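You operate a simulated robot arm through the tools that you are given. There is no shell and no other tool. Be economical: measure what you need, move in short steps, check, and stop when the job is done.

You run a simulated robot arm. Do the job below in one go: nothing can be reset, and whatever is moved stays where it is left.

Task
Put one of the test blocks from the hatch counter on the top of the low grey cabinet. Then put the blue pad on the hatch counter away on the tool side of the end table. Then press the black tester button two times. Then pull the lower bench drawer open. The order counts. Set down upright: test block.

It is judged by the outcome, as a careful person would: the job done as asked, and still so three seconds after it is handed in. It fails if anything else is knocked over, pushed out of place, dropped, spilled or broken.

Robot
A 7-joint arm with a two-finger parallel gripper on a trunk, on a base that drives. Base frame: it is fixed to the floor where the robot stands at the start and does not move with it; the origin is under the middle of the robot, x ahead of it, y to its left, z up; the surface under the hand at the start is at about z = 0.9. Lengths are in m, angles in degrees, forces in N, time in s.
With the tool pointing down near the work surface it reaches from about 0.48 to 0.92 m from the robot's upright axis, wherever it stands. Its first joint turns from -115.0 to 115.0 degrees. Places, roughly: black tester button [-4.1, -6.3, 1]; blue pad (7x5x5 cm) [0.6, 0.4, 0.9]; lower bench drawer [-5.8, -6.3, 0.6]; test block [0.5, 0.25, 1]; tool side of the end table [-1.3, -3.3, 0.8]; top of the low grey cabinet [-2.1, -1.6, 0.9]. Payload 3.91 kg.
The TCP is the grasp point between the finger pads, 0.03 m short of the fingertips. In the tool frame z runs along the fingers and y along their closing line. Largest opening 0.11 m; finger width 0.02, thickness 0.01; the body of the gripper, 0.048 by 0.112 m, starts 0.055 m behind the TCP.
Orientation is that of the tool frame in the base frame, as [roll, pitch, yaw] about the fixed x, y, z axes, in that order (R = Rz(yaw) Ry(pitch) Rx(roll)). With the fingers straight down and closing along the base's y, the tool's x points along the base's -x, its y along +y and its z along -z.

Tools
- The arm moves only by the tool move_arm. Its argument "rows" is a list of rows, each a list of 7 numbers: the shift along the base's x, y, z in m, then the turn, a rotation vector about the base's x, y, z in degrees, then the closure in counts, from 0 (fully open) to 255 (shut). In form: [[tx, ty, tz, ax, ay, az, gripper], ...]. A call has 1 to 8 rows; each row is the pose to reach, as a shift and turn from the pose commanded when the call began. Each row takes 0.2 s and may step no farther than 0.05 m and 8.6 degrees from the row before; otherwise, or with a gripper value out of range, the whole call is refused. A pose out of reach is approached as far as the arm can. The call stops where the force on the tool passes 40 N (or 10 N more than at its start, if that is more) or the arm is blocked; 0.2 s more then pass. Each finger travels about 0.153 m/s and halts on what it meets, pressing with about 41 N; the grip force reading is that of the motor and also rises with nothing between the fingers. The clock runs only during rows and for 0.2 s after the last one: add rows that repeat a pose to give the fingers time. The reply holds the time, the measured pose of the TCP, the force on the tool along the base axes, the opening and the grip force, in the units named above and with some noise, with the torque about the TCP (base axes, N m) and any sound that the robot's microphone picked up.
- Cameras (640 x 400 px; columns grow to the right, rows downward): "scene" is now at [0.2299, 0.2135, 1.4112]; the picture's right is [0.10, -0.99, 0.00], its down [-0.60, -0.06, -0.80] and it looks along [0.80, 0.08, -0.60] (base axes); focal length 282 px, centre (320, 200). "wrist" rides on the gripper at [0.072, 0.017, -0.103] in the tool frame; the picture's right is [-0.23, 0.97, 0.00], its down [-0.76, -0.18, -0.62] and it looks along [-0.61, -0.14, 0.78] (tool axes); focal length 222 px, centre (320, 200). There is no depth. A picture from a camera that has moved, and an enlarged one, comes with that camera's place and axes in the base frame and with its lens.
- snapshot(camera): a new picture of that camera. The clock stands still meanwhile.
- lift_body(by): slides the trunk up (or, below 0, down) by that many m; the arm and the scene camera ride with it, the base frame stays. It gives what a move gives, with no picture.
- roll_base(legs): drives the robot by 1 to 6 legs, each [ahead, left, turn to the left] in m, m and degrees, along the robot's own axes; the way and the turn of a leg run together, so that a leg with both is an arc; at most 1.5 m and 180 degrees a leg. The arm and the cameras ride along, it lands a little off, and it stops where it bumps. It gives what a move gives.
- head_to(pan, tilt): turns the head with the scene camera to pan (to the left, within 80 degrees either way) and tilt (down, from -29 to 69), counted from straight ahead of the robot. It gives what a move gives.
- close_up(camera, box): a new picture of the part [left, top, right, bottom] of that camera's present view, enlarged. The clock stands still meanwhile.
- close_job(): hands the job in; it is judged then, once.

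Work in short steps. Places have to be worked out from the pictures, the camera data and where the tool is seen: move nearer, look again, correct. Check each grasp and each placing, and mend what went wrong. You have 165 turns and 108 pictures in all, those below and enlarged ones among them. Open the gripper and draw the arm clear of the work before you hand the job in, unless the task says otherwise; then end with one line.

The tools are called after "Request:" as a command line: name --pt "numbers of a row" for each row, then --argument value for the rest, lists and objects as JSON in quotes. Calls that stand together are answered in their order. move_arm: Moves the arm, as the interface text tells. Its arguments: {"type":"object","properties":{"rows":{"type":"array","items":{"type":"array","items":{"type":"number"}}}},"required":["rows"]} The other tools are called the same way: lift_body (by) slides the trunk up or down; roll_base (legs) drives the base; head_to (pan, tilt) turns the head that bears the scene camera; snapshot (camera) takes a picture; close_up (camera, box) takes an enlarged picture of a part of a camera's view; close_job () hands the job in.

At the start:

```text
time_s: 0.0
eef_pos: [0.5072, 0.1861, 1.2309]
tcp_rot: [-180.0, 0.1, -179.9]
force: [-0.2, -0.1, -0.2]
wrist_torque: [0.01, -0.02, 0.01]
opening: 0.11
grip_force: 0.1
trunk travel left (down, up): [-0.75, 0.24]
robot x, y, heading: [0.0019, 0.0012, 0.1]
head pan, tilt: [5.7, 36.8]
```

scene: 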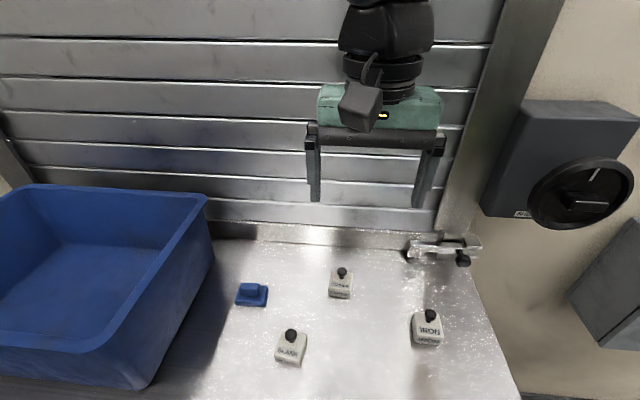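
wrist: 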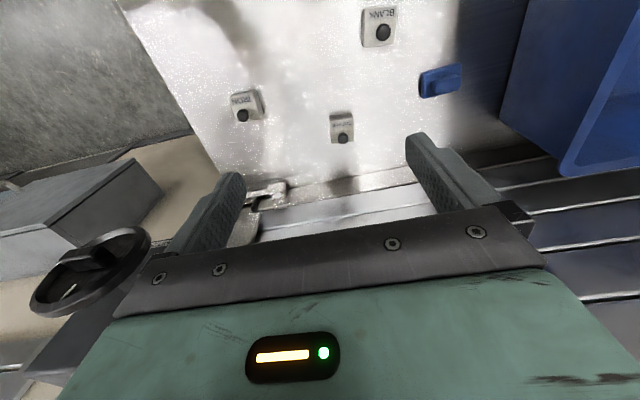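

I'll start with enlarged views of the counter, to see the blocks and the pad.

Request:
close_up --camera "scene" --box '[220, 250, 460, 400]'

Request:
close_up --camera "wrist" --box '[200, 0, 500, 187]'

```text
2.67 times, centred on (340, 325) of scene
camera zoom: at [0.2299, 0.2135, 1.4112], right [0.1, -0.99, 0.0], down [-0.6, -0.06, -0.8], along [0.8, 0.08, -0.6], focal length 753 px, centre (267, -133)
```

zoom: 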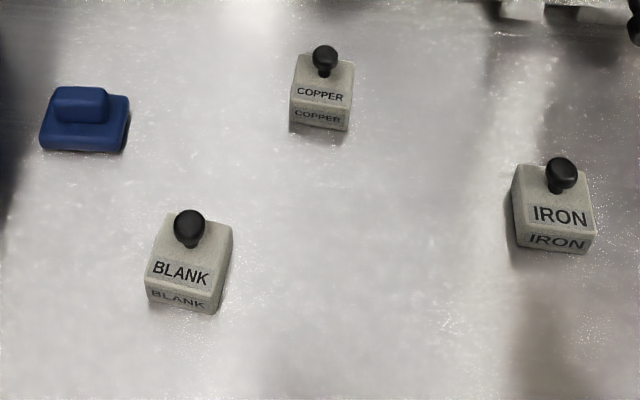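

```text
2.13 times, centred on (350, 94) of wrist
camera zoom: at [0.435, 0.2027, 1.3338], right [0.23, 0.97, 0.0], down [0.76, -0.18, 0.62], along [0.61, -0.14, -0.78], focal length 474 px, centre (256, 427)
```

zoom: 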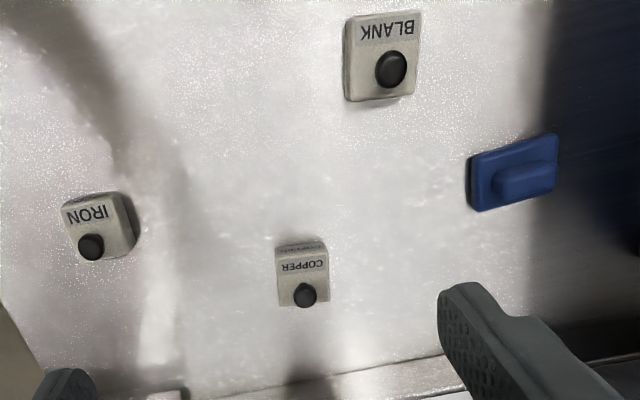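

The three blocks are alike, and COPPER at about (0.588, 0.209) stands apart from everything else, so I choose it. I'll move above it, staying high.

Request:
move_arm --pt "0.03 0.01 -0.035 0 0 0 0" --pt "0.06 0.02 -0.07 0 0 0 0" --pt "0.08 0.023 -0.11 0 0 0 0" --pt "0.08 0.023 -0.15 0 0 0 0" --pt "0.08 0.023 -0.18 0 0 0 0"

Request:
snapshot --camera "wrist"

Request:
snapshot --camera "scene"

```text
time_s: 1.2
eef_pos: [0.5861, 0.2085, 1.0509]
tcp_rot: [180.0, 0.0, -180.0]
force: [0.3, -0.2, -0.5]
wrist_torque: [0.04, -0.02, -0.03]
opening: 0.1099
grip_force: 0.0
trunk travel left (down, up): [-0.75, 0.24]
robot x, y, heading: [-0.0019, 0.0019, 0.1]
head pan, tilt: [5.7, 36.8]
```

```text
103 pictures are left
camera wrist: at [0.5147, 0.2253, 1.154], right [0.23, 0.97, 0.0], down [0.76, -0.18, 0.62], along [0.61, -0.14, -0.78], focal length 222 px, centre (320, 200)
```

wrist: 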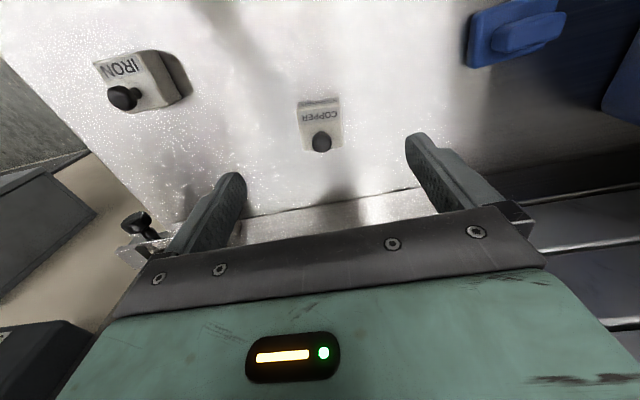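

```text
102 pictures are left
camera scene: at [0.2296, 0.2133, 1.4113], right [0.1, -0.99, 0.0], down [-0.6, -0.06, -0.8], along [0.8, 0.08, -0.6], focal length 282 px, centre (320, 200)
```

scene: 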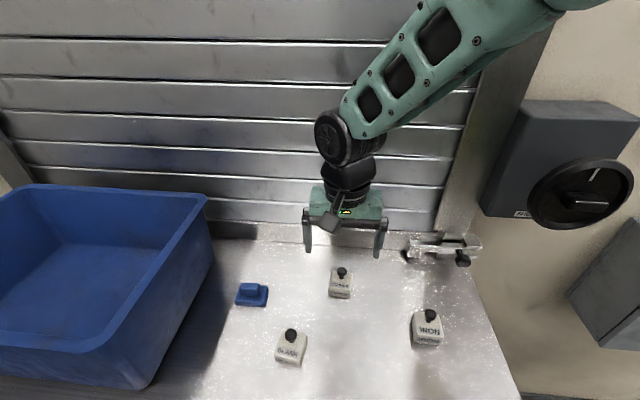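

Triangulating the knob gives about (0.600, 0.207, 0.958), with the block body about 4.5 cm wide beneath it. I'll go down to z≈0.937 around the body, checking for contact.

Request:
move_arm --pt "0.011 -0.002 -0.04 0 0 0 0" --pt "0.011 -0.002 -0.08 0 0 0 0" --pt "0.011 -0.002 -0.113 0 0 0 0"

Request:
snapshot --camera "wrist"

Request:
close_up --camera "scene" --box '[280, 200, 440, 300]'

```text
time_s: 2.0
eef_pos: [0.5986, 0.2078, 0.9383]
tcp_rot: [180.0, 0.1, 180.0]
force: [0.0, 0.2, 0.4]
wrist_torque: [0.0, -0.02, 0.0]
opening: 0.1103
grip_force: 0.2
trunk travel left (down, up): [-0.75, 0.24]
robot x, y, heading: [-0.002, 0.0013, -0.0]
head pan, tilt: [5.7, 36.8]
```

```text
101 pictures are left
camera wrist: at [0.526, 0.2244, 1.0414], right [0.23, 0.97, 0.0], down [0.76, -0.18, 0.62], along [0.61, -0.14, -0.78], focal length 222 px, centre (320, 200)
```

wrist: 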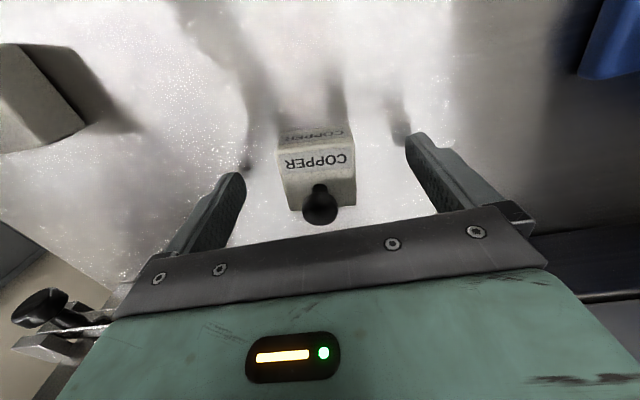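

```text
4.00 times, centred on (360, 250) of scene
camera zoom: at [0.2296, 0.2133, 1.4113], right [0.1, -0.99, 0.0], down [-0.6, -0.06, -0.8], along [0.8, 0.08, -0.6], focal length 1129 px, centre (160, 0)
```

zoom: 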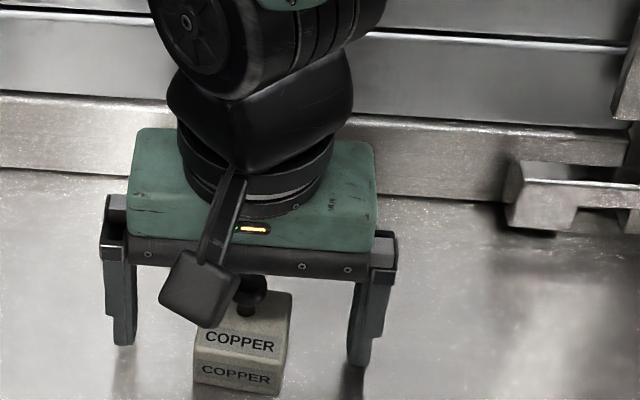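

The block sits between the fingers and is aligned with them. I'll shift 6 mm toward the robot and close.

Request:
move_arm --pt "-0.006 0 -0.003 0 0 0 0" --pt "-0.006 0 -0.003 0 0 0 120" --pt "-0.006 0 -0.003 0 0 0 255" --pt "-0.006 0 -0.003 0 0 0 255" --pt "-0.006 0 -0.003 0 0 0 255"

Request:
snapshot --camera "wrist"

```text
time_s: 3.2
eef_pos: [0.5917, 0.2072, 0.9366]
tcp_rot: [180.0, 0.1, 179.9]
force: [-0.7, 0.2, 0.2]
wrist_torque: [-0.01, -0.01, 0.0]
opening: 0.0454
grip_force: 40.6
trunk travel left (down, up): [-0.75, 0.24]
robot x, y, heading: [-0.0042, -0.0018, -0.0]
head pan, tilt: [5.7, 36.8]
```

```text
99 pictures are left
camera wrist: at [0.5201, 0.2241, 1.0383], right [0.23, 0.97, 0.0], down [0.76, -0.18, 0.62], along [0.61, -0.14, -0.78], focal length 222 px, centre (320, 200)
```

wrist: 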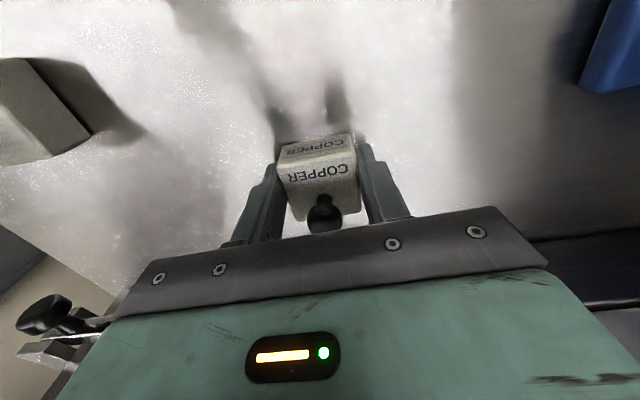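

Gripped at a 4.5 cm opening with the full 41 N. I'll lift and draw back.

Request:
move_arm --pt "0 0 0.04 0 0 0 255" --pt "0 0 0.09 0 0 0 255" --pt "-0.02 -0.03 0.13 0 0 0 255" --pt "-0.04 -0.07 0.16 0 0 0 255" --pt "-0.06 -0.11 0.19 0 0 0 255" --pt "-0.09 -0.15 0.21 0 0 0 255" --pt "-0.1 -0.18 0.22 0 0 0 255"

Request:
head_to --pan -80 --tilt 20

Request:
snapshot --camera "scene"

Request:
snapshot --camera "wrist"

```text
refused: row 3 steps farther than a row can; nothing moved
```

```text
time_s: 4.8
eef_pos: [0.593, 0.2077, 0.9349]
tcp_rot: [180.0, 0.1, 180.0]
force: [0.4, -0.3, 0.5]
wrist_torque: [-0.03, 0.01, -0.01]
opening: 0.045
grip_force: 41.3
trunk travel left (down, up): [-0.75, 0.24]
robot x, y, heading: [0.0032, 0.0017, 0.1]
head pan, tilt: [-80.0, 20.0]
```

```text
98 pictures are left
camera scene: at [0.1595, 0.1131, 1.4378], right [-0.98, -0.17, 0.0], down [-0.06, 0.34, -0.94], along [0.16, -0.93, -0.34], focal length 282 px, centre (320, 200)
```

scene: 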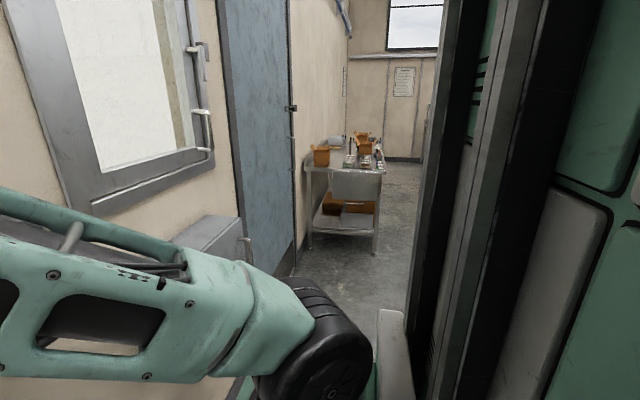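

```text
97 pictures are left
camera wrist: at [0.5201, 0.2241, 1.0383], right [0.23, 0.97, 0.0], down [0.76, -0.18, 0.62], along [0.61, -0.14, -0.78], focal length 222 px, centre (320, 200)
```

wrist: 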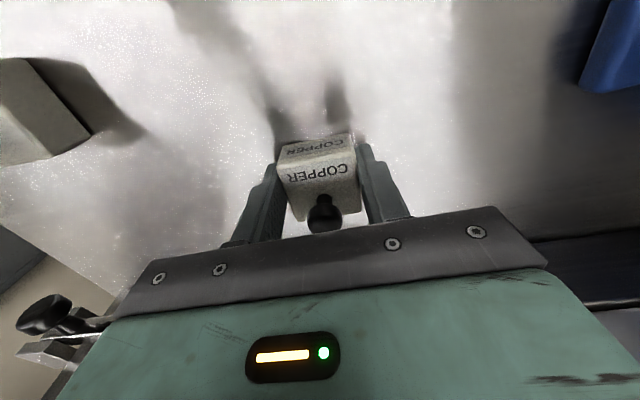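

The row was too long, so nothing moved. I'll lift with smaller steps.

Request:
move_arm --pt "0 0 0.04 0 0 0 255" --pt "0 0 0.085 0 0 0 255" --pt "-0.02 -0.01 0.12 0 0 0 255" --pt "-0.04 -0.03 0.155 0 0 0 255" --pt "-0.06 -0.05 0.19 0 0 0 255" --pt "-0.08 -0.07 0.22 0 0 0 255" --pt "-0.1 -0.08 0.25 0 0 0 255"

Request:
head_to --pan -20 --tilt 20

Request:
snapshot --camera "scene"

Request:
head_to --pan 80 --tilt 25

Request:
snapshot --camera "scene"

```text
time_s: 6.4
eef_pos: [0.4924, 0.1269, 1.1849]
tcp_rot: [-179.9, 0.0, -180.0]
force: [0.7, 0.3, -1.2]
wrist_torque: [0.0, 0.03, 0.02]
opening: 0.045
grip_force: 40.8
trunk travel left (down, up): [-0.75, 0.24]
robot x, y, heading: [0.0016, -0.001, -0.2]
head pan, tilt: [-80.0, 20.0]
```

```text
time_s: 7.7
eef_pos: [0.4925, 0.1274, 1.1849]
tcp_rot: [179.9, 0.1, -180.0]
force: [-0.2, 0.5, -2.0]
wrist_torque: [-0.01, 0.02, -0.02]
opening: 0.0453
grip_force: 40.7
trunk travel left (down, up): [-0.75, 0.24]
robot x, y, heading: [0.0025, -0.0003, -0.2]
head pan, tilt: [-20.0, 20.0]
```

```text
96 pictures are left
camera scene: at [0.2308, 0.1729, 1.4378], right [-0.34, -0.94, 0.0], down [-0.32, 0.12, -0.94], along [0.88, -0.32, -0.34], focal length 282 px, centre (320, 200)
```

scene: 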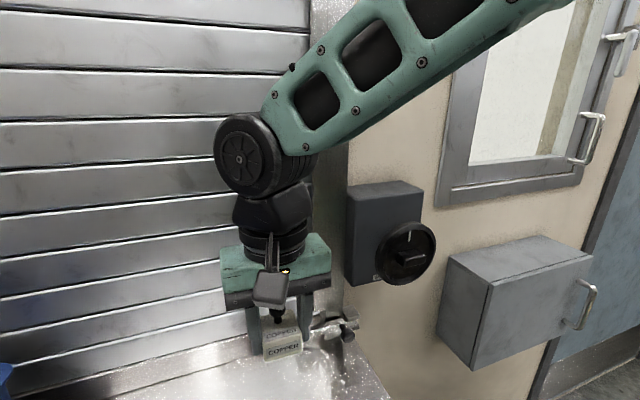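

```text
time_s: 9.5
eef_pos: [0.4917, 0.1268, 1.1847]
tcp_rot: [-179.9, -0.1, -180.0]
force: [-0.1, 0.8, -1.2]
wrist_torque: [-0.02, 0.01, 0.03]
opening: 0.0448
grip_force: 40.7
trunk travel left (down, up): [-0.75, 0.24]
robot x, y, heading: [-0.0018, -0.002, 0.0]
head pan, tilt: [80.0, 25.0]
```

```text
95 pictures are left
camera scene: at [0.1593, 0.2955, 1.4298], right [0.98, -0.17, 0.0], down [-0.07, -0.42, -0.91], along [0.16, 0.89, -0.42], focal length 282 px, centre (320, 200)
```

scene: 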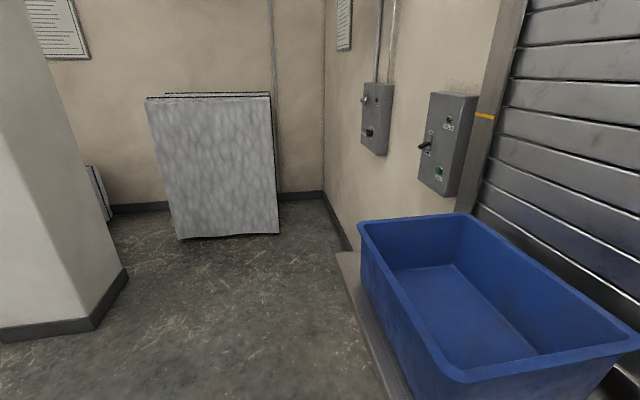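

The way to the left-rear is open. I'll back off 0.5 m and turn right to face along -y, toward the cabinet area.

Request:
roll_base --legs '[[-0.5, 0, 0], [0, 0, -90]]'

Request:
head_to --pan 0 --tilt 20

Request:
snapshot --camera "scene"

Request:
head_to --pan -65 --tilt 20

Request:
snapshot --camera "scene"

```text
time_s: 16.2
eef_pos: [-0.3687, -0.4913, 1.185]
tcp_rot: [-179.9, 0.0, 90.7]
force: [0.0, 0.1, -0.1]
wrist_torque: [0.02, -0.01, 0.02]
opening: 0.0452
grip_force: 40.8
trunk travel left (down, up): [-0.75, 0.24]
robot x, y, heading: [-0.4984, -0.0025, -89.2]
head pan, tilt: [80.0, 25.0]
```

```text
time_s: 17.8
eef_pos: [-0.3701, -0.4915, 1.1855]
tcp_rot: [180.0, 0.0, 90.6]
force: [-0.1, -0.5, -0.5]
wrist_torque: [0.02, -0.02, 0.05]
opening: 0.0453
grip_force: 40.9
trunk travel left (down, up): [-0.75, 0.24]
robot x, y, heading: [-0.5036, 0.0036, -89.5]
head pan, tilt: [0.0, 20.0]
```

```text
94 pictures are left
camera scene: at [-0.2934, -0.2343, 1.4378], right [-1.0, -0.01, 0.0], down [0.0, 0.34, -0.94], along [0.01, -0.94, -0.34], focal length 282 px, centre (320, 200)
```

scene: 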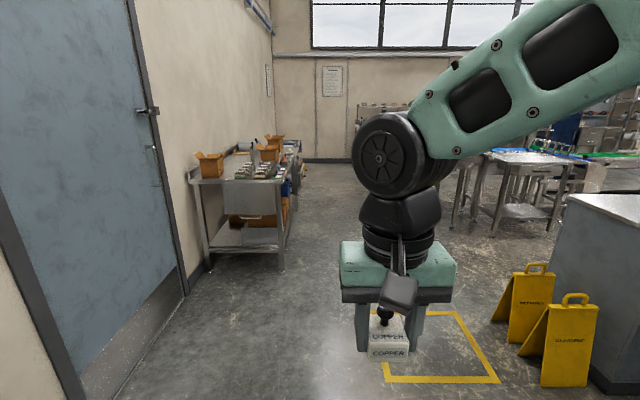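

```text
time_s: 19.1
eef_pos: [-0.3703, -0.491, 1.1861]
tcp_rot: [180.0, 0.0, 90.6]
force: [-0.3, -0.4, -1.0]
wrist_torque: [0.0, -0.02, 0.0]
opening: 0.0448
grip_force: 40.8
trunk travel left (down, up): [-0.75, 0.24]
robot x, y, heading: [-0.5019, 0.0006, -89.3]
head pan, tilt: [-65.0, 20.0]
```

```text
93 pictures are left
camera scene: at [-0.3784, -0.1815, 1.4378], right [-0.43, 0.9, 0.0], down [0.31, 0.15, -0.94], along [-0.85, -0.41, -0.34], focal length 282 px, centre (320, 200)
```

scene: 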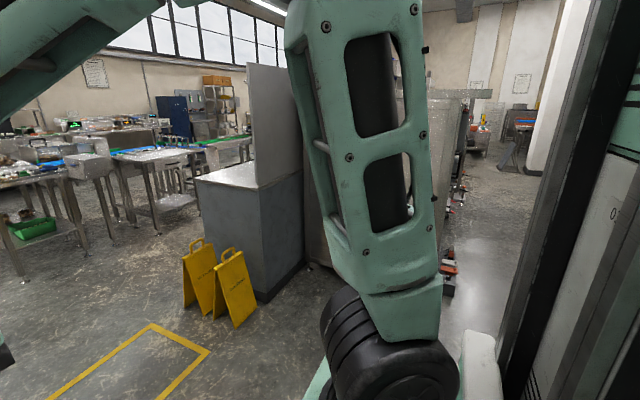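

The low grey cabinet is the one at right, with its top's east edge at about x=-1.74 (y -1.78 to -1.28), a panel along its north side and two yellow signs standing at about (-1.5, -1.4). I'll go ahead 0.9 m and look again.

Request:
roll_base --legs '[[0.9, 0, 0]]'

Request:
head_to --pan -60 --tilt 30

Request:
snapshot --camera "scene"

Request:
head_to --pan 0 --tilt 20

Request:
snapshot --camera "scene"

```text
time_s: 23.9
eef_pos: [-0.3646, -1.3967, 1.1853]
tcp_rot: [-179.9, 0.2, 90.3]
force: [0.1, -0.3, -1.4]
wrist_torque: [-0.01, 0.02, 0.02]
opening: 0.0451
grip_force: 41.4
trunk travel left (down, up): [-0.75, 0.24]
robot x, y, heading: [-0.4969, -0.9037, -89.8]
head pan, tilt: [-65.0, 20.0]
```

```text
time_s: 24.6
eef_pos: [-0.3643, -1.3963, 1.1859]
tcp_rot: [179.9, 0.0, 90.3]
force: [0.1, -0.9, -0.8]
wrist_torque: [0.03, 0.03, -0.05]
opening: 0.0451
grip_force: 40.5
trunk travel left (down, up): [-0.75, 0.24]
robot x, y, heading: [-0.4969, -0.9058, -89.7]
head pan, tilt: [-60.0, 30.0]
```

```text
92 pictures are left
camera scene: at [-0.3661, -1.092, 1.4218], right [-0.5, 0.86, 0.0], down [0.43, 0.25, -0.87], along [-0.75, -0.44, -0.5], focal length 282 px, centre (320, 200)
```

scene: 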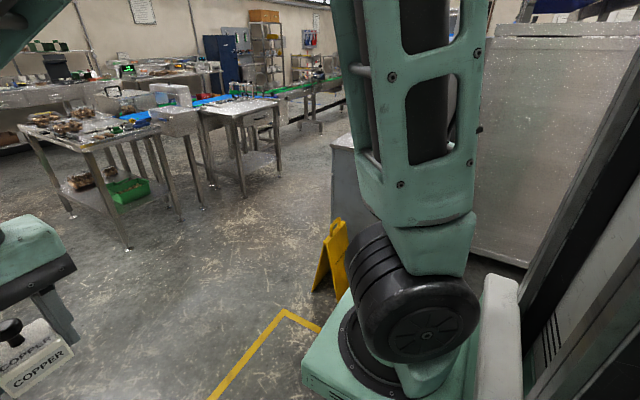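

```text
time_s: 25.9
eef_pos: [-0.3654, -1.396, 1.1846]
tcp_rot: [179.9, -0.1, 90.3]
force: [-0.4, -0.1, -1.1]
wrist_torque: [0.01, 0.01, -0.01]
opening: 0.0452
grip_force: 41.1
trunk travel left (down, up): [-0.75, 0.24]
robot x, y, heading: [-0.497, -0.9082, -89.7]
head pan, tilt: [0.0, 20.0]
```

```text
91 pictures are left
camera scene: at [-0.2875, -1.1395, 1.4378], right [-1.0, 0.0, 0.0], down [0.0, 0.34, -0.94], along [0.0, -0.94, -0.34], focal length 282 px, centre (320, 200)
```

scene: 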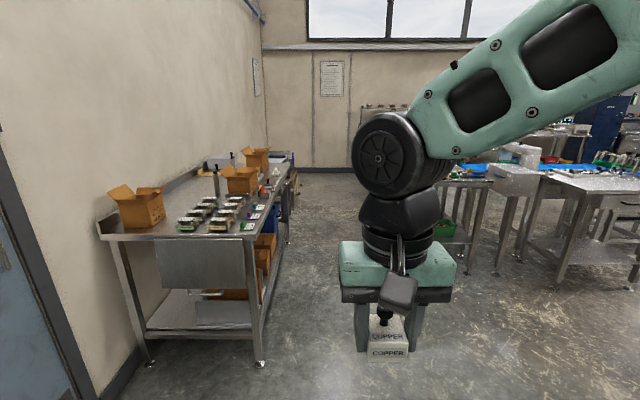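

The end table is the one at about (-1.35, -3.5). I'll drive diagonally to about (-1.15, -2.1), clear of the signs, and turn right to face the cabinet's south-east corner.

Request:
roll_base --legs '[[1.2, -0.65, 0], [0, 0, -123]]'

Request:
head_to --pan 0 --tilt 35

Request:
snapshot --camera "scene"

Request:
snapshot --camera "wrist"

```text
time_s: 37.8
eef_pos: [-1.6265, -1.9571, 1.1851]
tcp_rot: [-180.0, 0.0, -32.1]
force: [-0.8, -0.5, -1.4]
wrist_torque: [0.01, -0.01, 0.0]
opening: 0.0451
grip_force: 41.0
trunk travel left (down, up): [-0.75, 0.24]
robot x, y, heading: [-1.1399, -2.1117, 148.0]
head pan, tilt: [0.0, 20.0]
```

```text
time_s: 38.6
eef_pos: [-1.6264, -1.9581, 1.1844]
tcp_rot: [179.9, 0.0, -32.1]
force: [0.3, -0.5, -0.3]
wrist_torque: [-0.01, 0.02, -0.04]
opening: 0.045
grip_force: 41.0
trunk travel left (down, up): [-0.75, 0.24]
robot x, y, heading: [-1.1401, -2.1089, 148.0]
head pan, tilt: [0.0, 35.0]
```

```text
90 pictures are left
camera scene: at [-1.4451, -2.1623, 1.414], right [0.53, 0.85, 0.0], down [0.49, -0.3, -0.82], along [-0.69, 0.44, -0.57], focal length 282 px, centre (320, 200)
```

scene: 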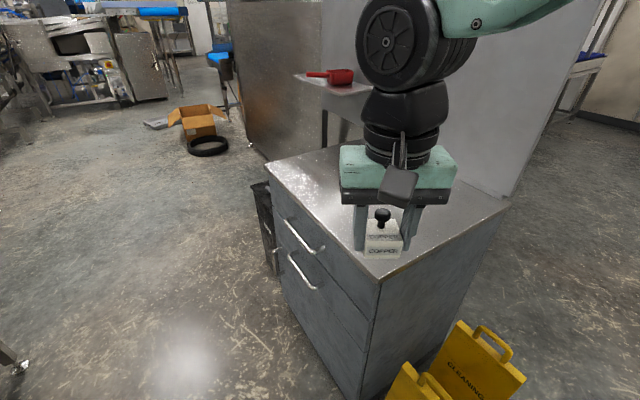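

```text
89 pictures are left
camera wrist: at [-1.5737, -2.0106, 1.2881], right [-0.71, -0.7, 0.0], down [-0.55, 0.55, 0.62], along [-0.44, 0.44, -0.78], focal length 222 px, centre (320, 200)
```

wrist: 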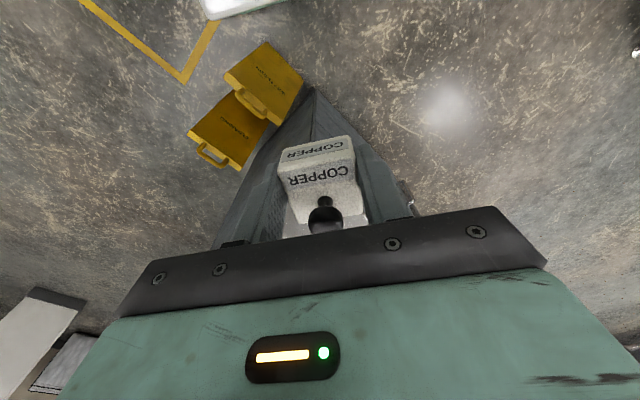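

The cabinet top is clear (x -2.39…-1.73, y -1.82…-1.27). I'll carry the block over to (-1.87, -1.66), staying high.

Request:
move_arm --pt "-0.031 0.037 0 0 0 0 255" --pt "-0.062 0.075 0 0 0 0 255" --pt "-0.093 0.112 0 0 0 0 255" --pt "-0.123 0.149 0 0 0 0 255" --pt "-0.153 0.187 0 0 0 0 255" --pt "-0.184 0.224 0 0 0 0 255" --pt "-0.214 0.261 -0.01 0 0 0 255" --pt "-0.244 0.298 -0.02 0 0 0 255"

Request:
move_arm --pt "0 0 -0.05 0 0 0 255" --pt "0 0 -0.09 0 0 0 255" --pt "0 0 -0.13 0 0 0 255" --pt "0 0 -0.16 0 0 0 255"

Request:
snapshot --camera "scene"

Request:
snapshot --camera "wrist"

```text
time_s: 40.4
eef_pos: [-1.8718, -1.6578, 1.1653]
tcp_rot: [-179.9, 0.1, -32.1]
force: [-0.5, 0.0, 0.6]
wrist_torque: [0.03, 0.0, 0.0]
opening: 0.0451
grip_force: 40.6
trunk travel left (down, up): [-0.75, 0.24]
robot x, y, heading: [-1.1446, -2.1096, 147.7]
head pan, tilt: [0.0, 35.0]
```

```text
time_s: 41.4
eef_pos: [-1.8699, -1.6565, 1.0052]
tcp_rot: [179.9, 0.1, -32.1]
force: [0.4, 0.3, -1.3]
wrist_torque: [-0.03, 0.03, 0.02]
opening: 0.045
grip_force: 40.5
trunk travel left (down, up): [-0.75, 0.24]
robot x, y, heading: [-1.1433, -2.1096, 147.8]
head pan, tilt: [0.0, 35.0]
```

```text
88 pictures are left
camera scene: at [-1.4449, -2.1623, 1.4141], right [0.53, 0.85, 0.0], down [0.49, -0.3, -0.82], along [-0.69, 0.44, -0.57], focal length 282 px, centre (320, 200)
```

scene: 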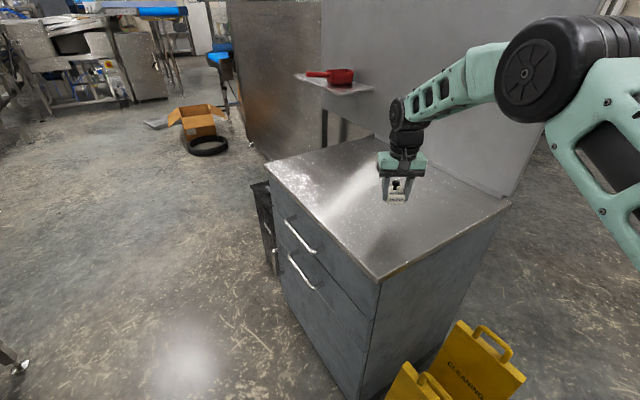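

```text
87 pictures are left
camera wrist: at [-1.817, -1.7111, 1.1082], right [-0.71, -0.7, 0.0], down [-0.55, 0.55, 0.62], along [-0.44, 0.44, -0.78], focal length 222 px, centre (320, 200)
```

wrist: 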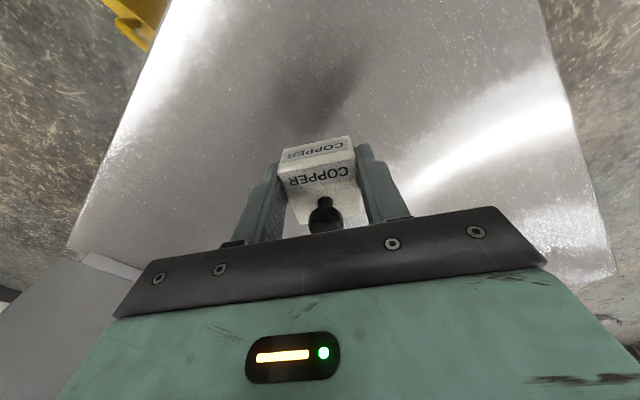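

The block is over the top, away from the edges. I'll lower it in small steps and stop on contact.

Request:
move_arm --pt "0 0 -0.02 0 0 0 255" --pt "0 0 -0.035 0 0 0 255" --pt "0 0 -0.045 0 0 0 255" --pt "0 0 -0.051 0 0 0 255" --pt "0 0 -0.057 0 0 0 255" --pt "0 0 -0.062 0 0 0 255"

```text
time_s: 42.8
eef_pos: [-1.87, -1.6586, 0.9439]
tcp_rot: [180.0, 0.1, -32.1]
force: [0.0, -0.1, -1.2]
wrist_torque: [0.01, 0.03, 0.02]
opening: 0.0452
grip_force: 40.5
trunk travel left (down, up): [-0.75, 0.24]
robot x, y, heading: [-1.1415, -2.1113, 148.0]
head pan, tilt: [0.0, 35.0]
```

No contact yet at z=0.944, so I'll continue in 3 mm steps.

Request:
move_arm --pt "0 0 -0.003 0 0 0 255" --pt "0 0 -0.006 0 0 0 255" --pt "0 0 -0.008 0 0 0 255"

Request:
close_up --camera "scene" --box '[340, 140, 460, 215]'

```text
time_s: 43.6
eef_pos: [-1.871, -1.6603, 0.9357]
tcp_rot: [-179.9, 0.1, -32.1]
force: [0.3, -0.3, 0.9]
wrist_torque: [-0.01, 0.02, 0.03]
opening: 0.0453
grip_force: 40.9
trunk travel left (down, up): [-0.75, 0.24]
robot x, y, heading: [-1.1381, -2.1103, 147.8]
head pan, tilt: [0.0, 35.0]
```

```text
5.33 times, centred on (400, 178) of scene
camera zoom: at [-1.445, -2.1623, 1.414], right [0.53, 0.85, 0.0], down [0.49, -0.3, -0.82], along [-0.69, 0.44, -0.57], focal length 1506 px, centre (-107, 320)
```

zoom: 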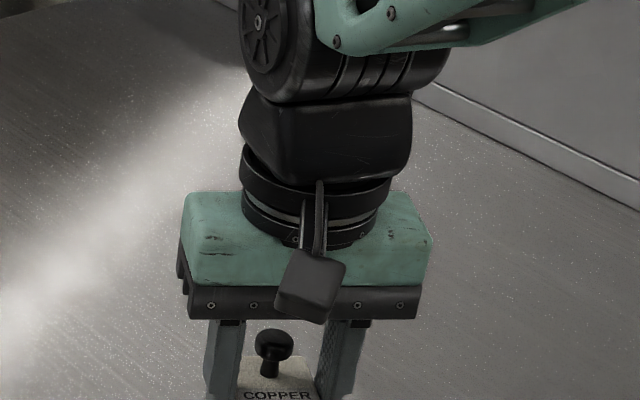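

Request:
close_up --camera "scene" --box '[356, 180, 436, 230]'

Request:
move_arm --pt "0 0 -0.002 0 0 0 255" --pt "0 0 -0.004 0 0 0 255" --pt "0 0 -0.006 0 0 0 255" --pt "0 0 -0.008 0 0 0 255"

```text
8.00 times, centred on (396, 205) of scene
camera zoom: at [-1.445, -2.1623, 1.414], right [0.53, 0.85, 0.0], down [0.49, -0.3, -0.82], along [-0.69, 0.44, -0.57], focal length 2259 px, centre (-288, 160)
```

zoom: 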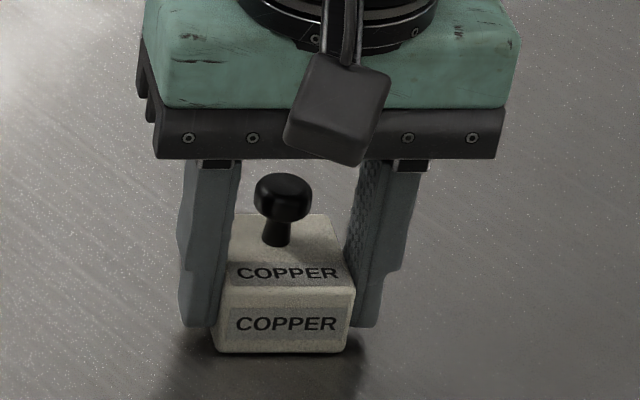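

```text
time_s: 44.5
eef_pos: [-1.873, -1.6583, 0.9352]
tcp_rot: [-180.0, 0.6, -32.1]
force: [2.6, 0.5, 16.9]
wrist_torque: [-0.08, -0.32, -0.03]
opening: 0.0451
grip_force: 41.1
trunk travel left (down, up): [-0.75, 0.24]
robot x, y, heading: [-1.1431, -2.1084, 147.9]
head pan, tilt: [0.0, 35.0]
stopped in row 4: the force on the tool passed its limit at 42 N (the readings are from after the stop); the commanded pose is now the measured one
```

Contact at z≈0.935, so the block stands on the top. I'll open, then rise straight up.

Request:
move_arm --pt "0 0 0.0005 0 0 0 200" --pt "0 0 0.001 0 0 0 100" --pt "0 0 0.001 0 0 0 0" --pt "0 0 0.001 0 0 0 0" --pt "0 0 0.03 0 0 0 0" --pt "0 0 0.07 0 0 0 0" --pt "0 0 0.12 0 0 0 0" --pt "0 0 0.16 0 0 0 0"

Request:
close_up --camera "scene" --box '[300, 100, 500, 225]'

```text
time_s: 46.3
eef_pos: [-1.872, -1.6577, 1.0951]
tcp_rot: [-179.9, 0.3, -32.1]
force: [0.2, 0.5, -0.3]
wrist_torque: [-0.05, -0.02, 0.01]
opening: 0.1098
grip_force: 0.1
trunk travel left (down, up): [-0.75, 0.24]
robot x, y, heading: [-1.1415, -2.1144, 147.9]
head pan, tilt: [0.0, 35.0]
```

```text
3.20 times, centred on (400, 162) of scene
camera zoom: at [-1.4453, -2.1621, 1.4139], right [0.53, 0.85, 0.0], down [0.49, -0.31, -0.82], along [-0.69, 0.44, -0.57], focal length 904 px, centre (64, 320)
```

zoom: 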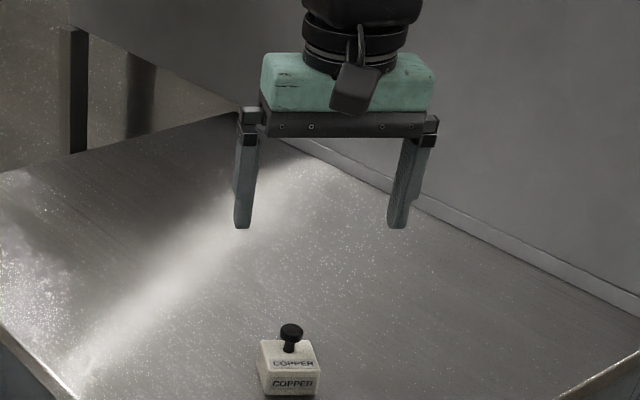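

The block stands upright on the cabinet. I'll draw the arm back to its carrying pose.

Request:
move_arm --pt "0.025 -0.03 0.02 0 0 0 0" --pt "0.055 -0.067 0.03 0 0 0 0" --pt "0.085 -0.104 0.04 0 0 0 0" --pt "0.115 -0.141 0.05 0 0 0 0" --pt "0.145 -0.178 0.06 0 0 0 0" --pt "0.175 -0.215 0.07 0 0 0 0" --pt "0.205 -0.252 0.08 0 0 0 0" --pt "0.235 -0.289 0.09 0 0 0 0"

Request:
roll_base --legs '[[0, 0, 122.1], [-1.2, 0.64, 0], [-0.91, 0, 0], [0, 0, 90]]'

```text
time_s: 48.1
eef_pos: [-1.638, -1.9474, 1.1806]
tcp_rot: [180.0, 0.4, -32.1]
force: [-0.5, 0.4, 0.3]
wrist_torque: [-0.02, -0.02, 0.01]
opening: 0.1098
grip_force: 0.1
trunk travel left (down, up): [-0.75, 0.24]
robot x, y, heading: [-1.1405, -2.1092, 148.2]
head pan, tilt: [0.0, 35.0]
```

```text
time_s: 68.2
eef_pos: [-0.0313, 0.1341, 1.181]
tcp_rot: [-180.0, 0.4, -179.2]
force: [0.3, 0.1, -0.4]
wrist_torque: [0.0, 0.02, 0.01]
opening: 0.1101
grip_force: 0.0
trunk travel left (down, up): [-0.75, 0.24]
robot x, y, heading: [-0.5372, 0.0048, 0.8]
head pan, tilt: [0.0, 35.0]
```

Back opposite the hatch at (-0.537, 0.005). I'll drive up to the counter and look at the pad.

Request:
roll_base --legs '[[0.53, 0, -0.8]]'

Request:
head_to --pan 10 --tilt 42

Request:
snapshot --camera "scene"

Request:
snapshot --camera "wrist"

```text
time_s: 71.3
eef_pos: [0.5051, 0.1303, 1.1818]
tcp_rot: [-180.0, 0.4, 179.7]
force: [0.3, 0.6, 0.0]
wrist_torque: [0.01, 0.01, -0.01]
opening: 0.1101
grip_force: 0.1
trunk travel left (down, up): [-0.75, 0.24]
robot x, y, heading: [-0.0016, 0.0071, -0.4]
head pan, tilt: [0.0, 35.0]
```

```text
time_s: 72.0
eef_pos: [0.5043, 0.1302, 1.1808]
tcp_rot: [-180.0, 0.4, 179.8]
force: [0.5, -0.2, 0.0]
wrist_torque: [-0.02, 0.01, 0.04]
opening: 0.1099
grip_force: 0.1
trunk travel left (down, up): [-0.75, 0.24]
robot x, y, heading: [-0.0034, 0.0053, -0.3]
head pan, tilt: [10.0, 42.0]
```

```text
83 pictures are left
camera scene: at [0.2239, 0.2247, 1.4035], right [0.17, -0.99, 0.0], down [-0.66, -0.11, -0.74], along [0.73, 0.13, -0.67], focal length 282 px, centre (320, 200)
```

scene: 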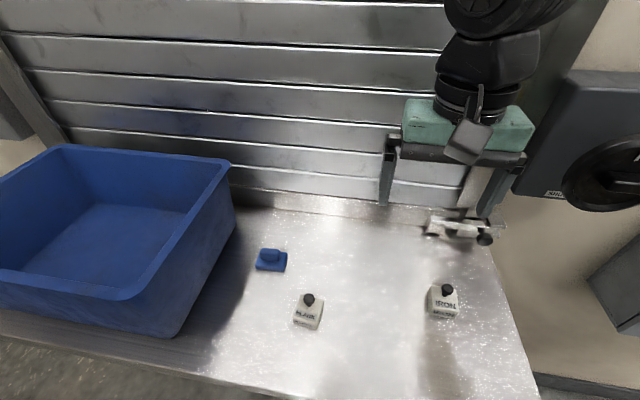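

```text
82 pictures are left
camera wrist: at [0.4324, 0.1462, 1.2844], right [0.23, 0.97, 0.0], down [0.76, -0.18, 0.63], along [0.61, -0.14, -0.78], focal length 222 px, centre (320, 200)
```

wrist: 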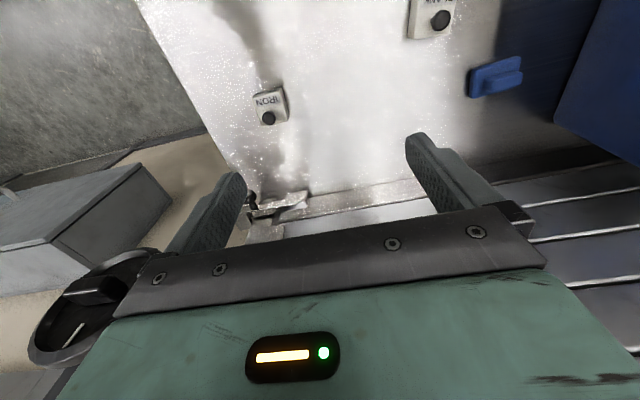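

The pad is at about (0.548, 0.387), long side roughly along y, with the bin close on its left. I'll turn the hand 90° so that the fingers close along x, and move over the pad.

Request:
move_arm --pt "0.005 0.03 0 0 0 8.5 0" --pt "0.01 0.06 0 0 0 17 0" --pt "0.015 0.09 0 0 0 25.5 0" --pt "0.02 0.12 0 0 0 34 0" --pt "0.025 0.15 0 0 0 42.5 0" --pt "0.03 0.18 0 0 0 51 0" --pt "0.035 0.21 0 0 0 59.5 0" --pt "0.044 0.25 0 0 0 68 0"

Request:
move_arm --pt "0 0 0 0 0 8 0" --pt "0 0 0 0 0 16 0" --pt "0 0 0 0 0 22 0"

Request:
snapshot --camera "wrist"

Request:
snapshot --camera "scene"

```text
time_s: 73.8
eef_pos: [0.5482, 0.3793, 1.1817]
tcp_rot: [-180.0, 0.3, -112.1]
force: [0.1, 0.0, 0.9]
wrist_torque: [0.01, -0.02, 0.02]
opening: 0.11
grip_force: 0.0
trunk travel left (down, up): [-0.75, 0.24]
robot x, y, heading: [-0.0037, 0.0061, -0.3]
head pan, tilt: [10.0, 42.0]
```

```text
time_s: 74.6
eef_pos: [0.5482, 0.3804, 1.182]
tcp_rot: [-179.9, 0.4, -90.2]
force: [-0.9, 0.2, -0.6]
wrist_torque: [0.01, 0.0, 0.04]
opening: 0.1102
grip_force: 0.0
trunk travel left (down, up): [-0.75, 0.24]
robot x, y, heading: [0.0, 0.0013, -0.1]
head pan, tilt: [10.0, 42.0]
```

```text
81 pictures are left
camera wrist: at [0.5326, 0.306, 1.2841], right [-0.97, 0.23, 0.0], down [0.18, 0.76, 0.63], along [0.14, 0.61, -0.78], focal length 222 px, centre (320, 200)
```

wrist: 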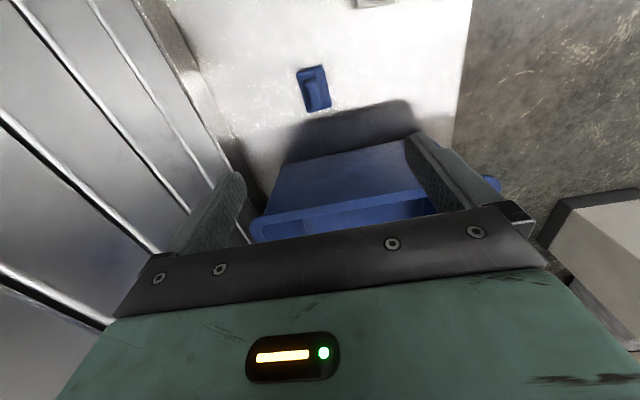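

```text
80 pictures are left
camera scene: at [0.2239, 0.2248, 1.4035], right [0.17, -0.99, 0.0], down [-0.66, -0.11, -0.74], along [0.73, 0.13, -0.67], focal length 282 px, centre (320, 200)
```

scene: 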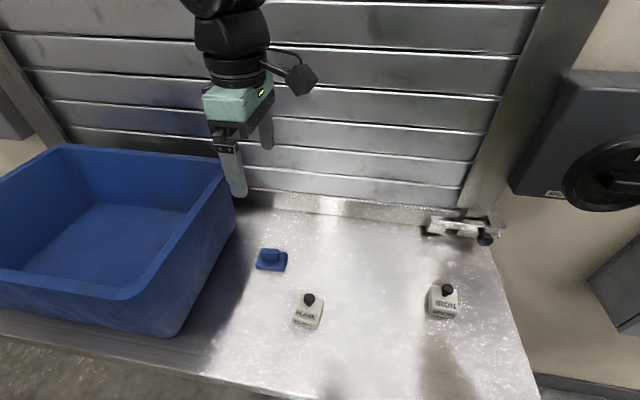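

From the wrist view the pad is centred at about (0.557, 0.380) and turned about 4°. I'll come down to z≈1.0 and check.

Request:
move_arm --pt "0.005 0 -0.04 0 0 -2 0" --pt "0.009 0 -0.085 0 0 -4 0" --pt "0.009 0 -0.13 0 0 -4 0" --pt "0.009 0 -0.175 0 0 -4 0"

Request:
snapshot --camera "wrist"

Request:
close_up --camera "scene" --box '[180, 150, 340, 290]'

```text
time_s: 75.6
eef_pos: [0.5571, 0.3794, 1.006]
tcp_rot: [180.0, 0.4, -94.3]
force: [0.3, -0.1, 1.0]
wrist_torque: [0.0, -0.03, 0.01]
opening: 0.1101
grip_force: 0.0
trunk travel left (down, up): [-0.75, 0.24]
robot x, y, heading: [-0.0004, 0.0083, -0.1]
head pan, tilt: [10.0, 42.0]
```

```text
79 pictures are left
camera wrist: at [0.5354, 0.3075, 1.109], right [-0.95, 0.3, 0.0], down [0.23, 0.74, 0.63], along [0.19, 0.6, -0.78], focal length 222 px, centre (320, 200)
```

wrist: 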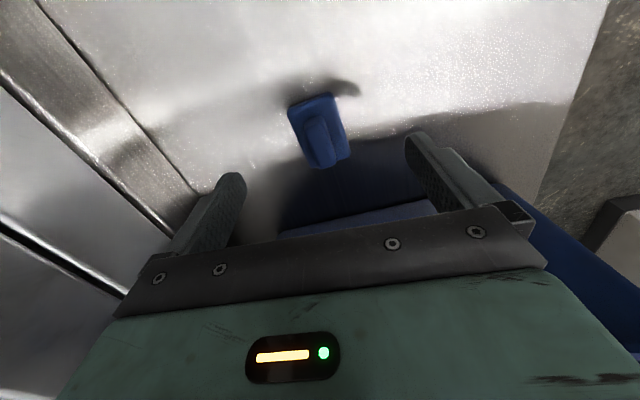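

```text
2.86 times, centred on (260, 220) of scene
camera zoom: at [0.2237, 0.2245, 1.4036], right [0.17, -0.99, 0.0], down [-0.66, -0.11, -0.74], along [0.73, 0.13, -0.67], focal length 807 px, centre (491, 143)
```

zoom: 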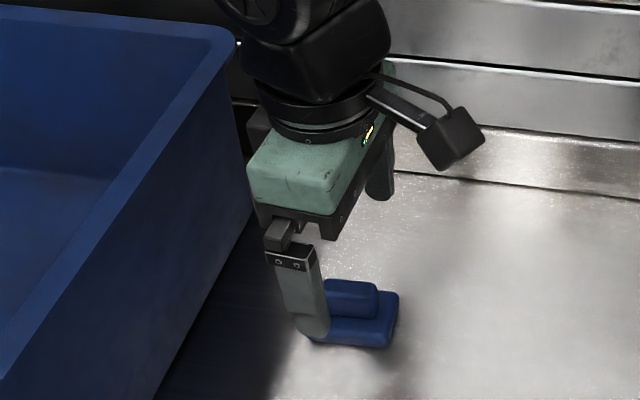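

It's well centred. I'll go down the rest of the way (to z≈0.934) and close.

Request:
move_arm --pt "0 -0.002 -0.035 0 0 2 0" --pt "0 -0.002 -0.06 0 0 3 0" --pt "0 -0.002 -0.072 0 0 3 0" --pt "0 -0.002 -0.072 0 0 3 120" --pt "0 -0.002 -0.072 0 0 3 255" --pt "0 -0.002 -0.072 0 0 3 255" --pt "0 -0.002 -0.072 0 0 3 255"

Request:
snapshot --camera "wrist"

Request:
close_up --camera "scene" --box '[180, 150, 340, 290]'

```text
time_s: 77.2
eef_pos: [0.5573, 0.3782, 0.9359]
tcp_rot: [-179.9, 0.4, -91.2]
force: [0.1, -0.5, -0.6]
wrist_torque: [-0.04, 0.03, 0.0]
opening: 0.0427
grip_force: 40.5
trunk travel left (down, up): [-0.75, 0.24]
robot x, y, heading: [-0.0013, 0.0041, -0.1]
head pan, tilt: [10.0, 42.0]
```

```text
77 pictures are left
camera wrist: at [0.5396, 0.3047, 1.0373], right [-0.97, 0.25, 0.0], down [0.19, 0.75, 0.63], along [0.15, 0.61, -0.78], focal length 222 px, centre (320, 200)
```

wrist: 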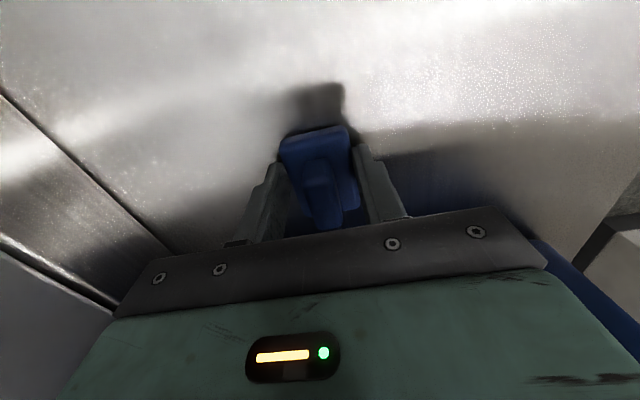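

```text
2.86 times, centred on (260, 220) of scene
camera zoom: at [0.2239, 0.2248, 1.4035], right [0.17, -0.99, 0.0], down [-0.66, -0.11, -0.74], along [0.73, 0.13, -0.67], focal length 807 px, centre (491, 143)
```

zoom: 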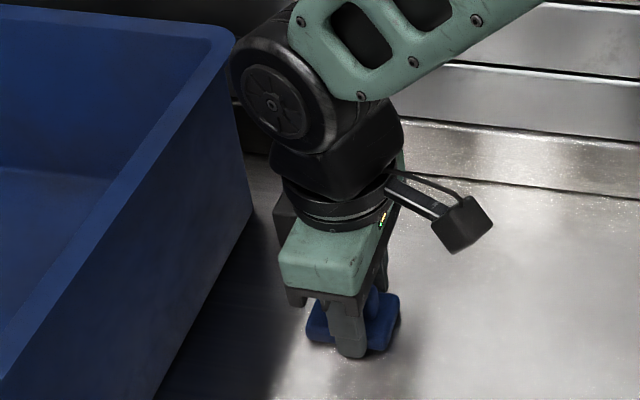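

Gripped at 4.3 cm. I'll lift straight up, then shift right and back, away from the bin.

Request:
move_arm --pt "0 0 0.04 0 0 0 255" --pt "0 0 0.08 0 0 0 255" --pt "0 0 0.125 0 0 0 255" --pt "0 0 0.17 0 0 0 255" --pt "0 -0.01 0.215 0 0 0 255" --pt "0 -0.05 0.24 0 0 0 255" --pt "-0.02 -0.09 0.25 0 0 0 255" --pt "-0.04 -0.13 0.25 0 0 0 255"

Request:
move_arm --pt "-0.01 -0.03 0 0 0 0 255" --pt "-0.02 -0.06 0 0 0 0 255" --pt "-0.03 -0.1 0 0 0 0 255"

Request:
snapshot --camera "wrist"

```text
time_s: 79.0
eef_pos: [0.5167, 0.2483, 1.1836]
tcp_rot: [180.0, 0.3, -91.2]
force: [-0.2, 0.7, -0.7]
wrist_torque: [-0.04, 0.0, 0.03]
opening: 0.0428
grip_force: 40.8
trunk travel left (down, up): [-0.75, 0.24]
robot x, y, heading: [-0.0014, 0.0049, -0.5]
head pan, tilt: [10.0, 42.0]
```

```text
time_s: 79.8
eef_pos: [0.4882, 0.1472, 1.1845]
tcp_rot: [-180.0, 0.5, -91.1]
force: [0.2, -0.5, -0.3]
wrist_torque: [-0.03, 0.04, 0.01]
opening: 0.0424
grip_force: 40.8
trunk travel left (down, up): [-0.75, 0.24]
robot x, y, heading: [-0.0031, 0.0068, 0.2]
head pan, tilt: [10.0, 42.0]
```

```text
75 pictures are left
camera wrist: at [0.4703, 0.0744, 1.2864], right [-0.97, 0.25, 0.0], down [0.19, 0.75, 0.63], along [0.15, 0.61, -0.78], focal length 222 px, centre (320, 200)
```

wrist: 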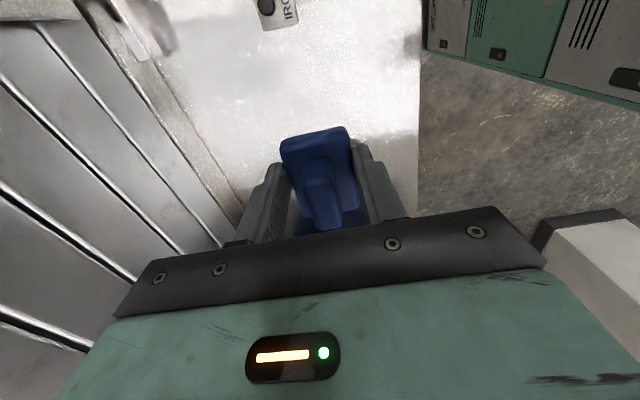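

The pad is held firmly. I'll drive toward the end table and look at it from about (-0.7, -1.4).

Request:
roll_base --legs '[[-0.5, 0, 0], [0, 0, -90], [1.4, -0.2, 0]]'

Request:
head_to --pan -25 --tilt 22

Request:
snapshot --camera "scene"

```text
time_s: 93.3
eef_pos: [-0.5838, -1.8918, 1.1843]
tcp_rot: [180.0, 0.4, 178.4]
force: [0.0, 0.7, -1.1]
wrist_torque: [0.0, 0.01, 0.01]
opening: 0.0425
grip_force: 41.3
trunk travel left (down, up): [-0.75, 0.24]
robot x, y, heading: [-0.7222, -1.4001, -90.3]
head pan, tilt: [10.0, 42.0]
```

```text
time_s: 94.3
eef_pos: [-0.5855, -1.893, 1.1841]
tcp_rot: [180.0, 0.3, 178.4]
force: [0.5, 0.3, -0.3]
wrist_torque: [-0.03, 0.03, 0.01]
opening: 0.0424
grip_force: 40.8
trunk travel left (down, up): [-0.75, 0.24]
robot x, y, heading: [-0.7232, -1.4032, -90.9]
head pan, tilt: [-25.0, 22.0]
```

```text
74 pictures are left
camera scene: at [-0.5575, -1.6297, 1.4345], right [-0.9, 0.43, 0.0], down [0.16, 0.34, -0.93], along [-0.4, -0.84, -0.38], focal length 282 px, centre (320, 200)
```

scene: 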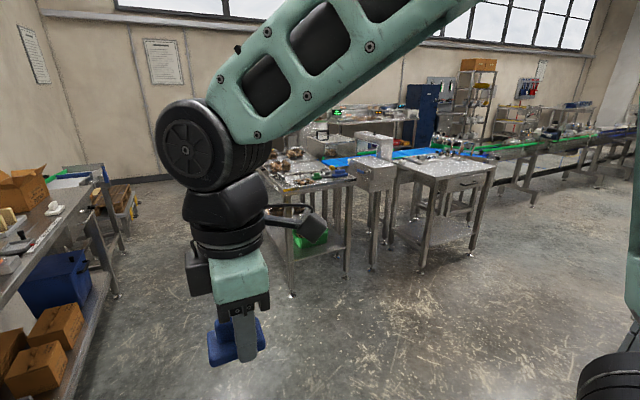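

Request:
close_up --camera "scene" --box '[240, 80, 520, 255]'

```text
2.29 times, centred on (380, 168) of scene
camera zoom: at [-0.5575, -1.6297, 1.4345], right [-0.9, 0.43, 0.0], down [0.16, 0.34, -0.93], along [-0.4, -0.84, -0.38], focal length 645 px, centre (183, 274)
```

zoom: 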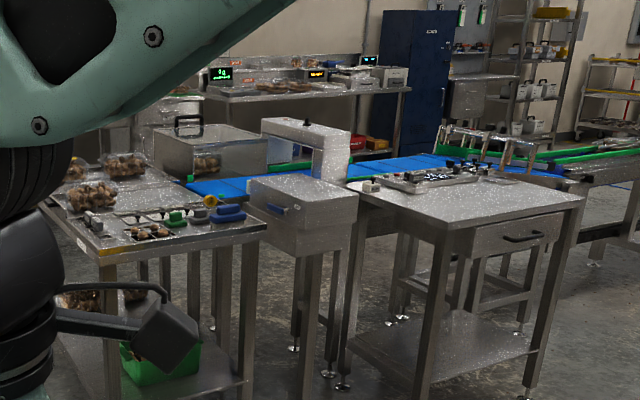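

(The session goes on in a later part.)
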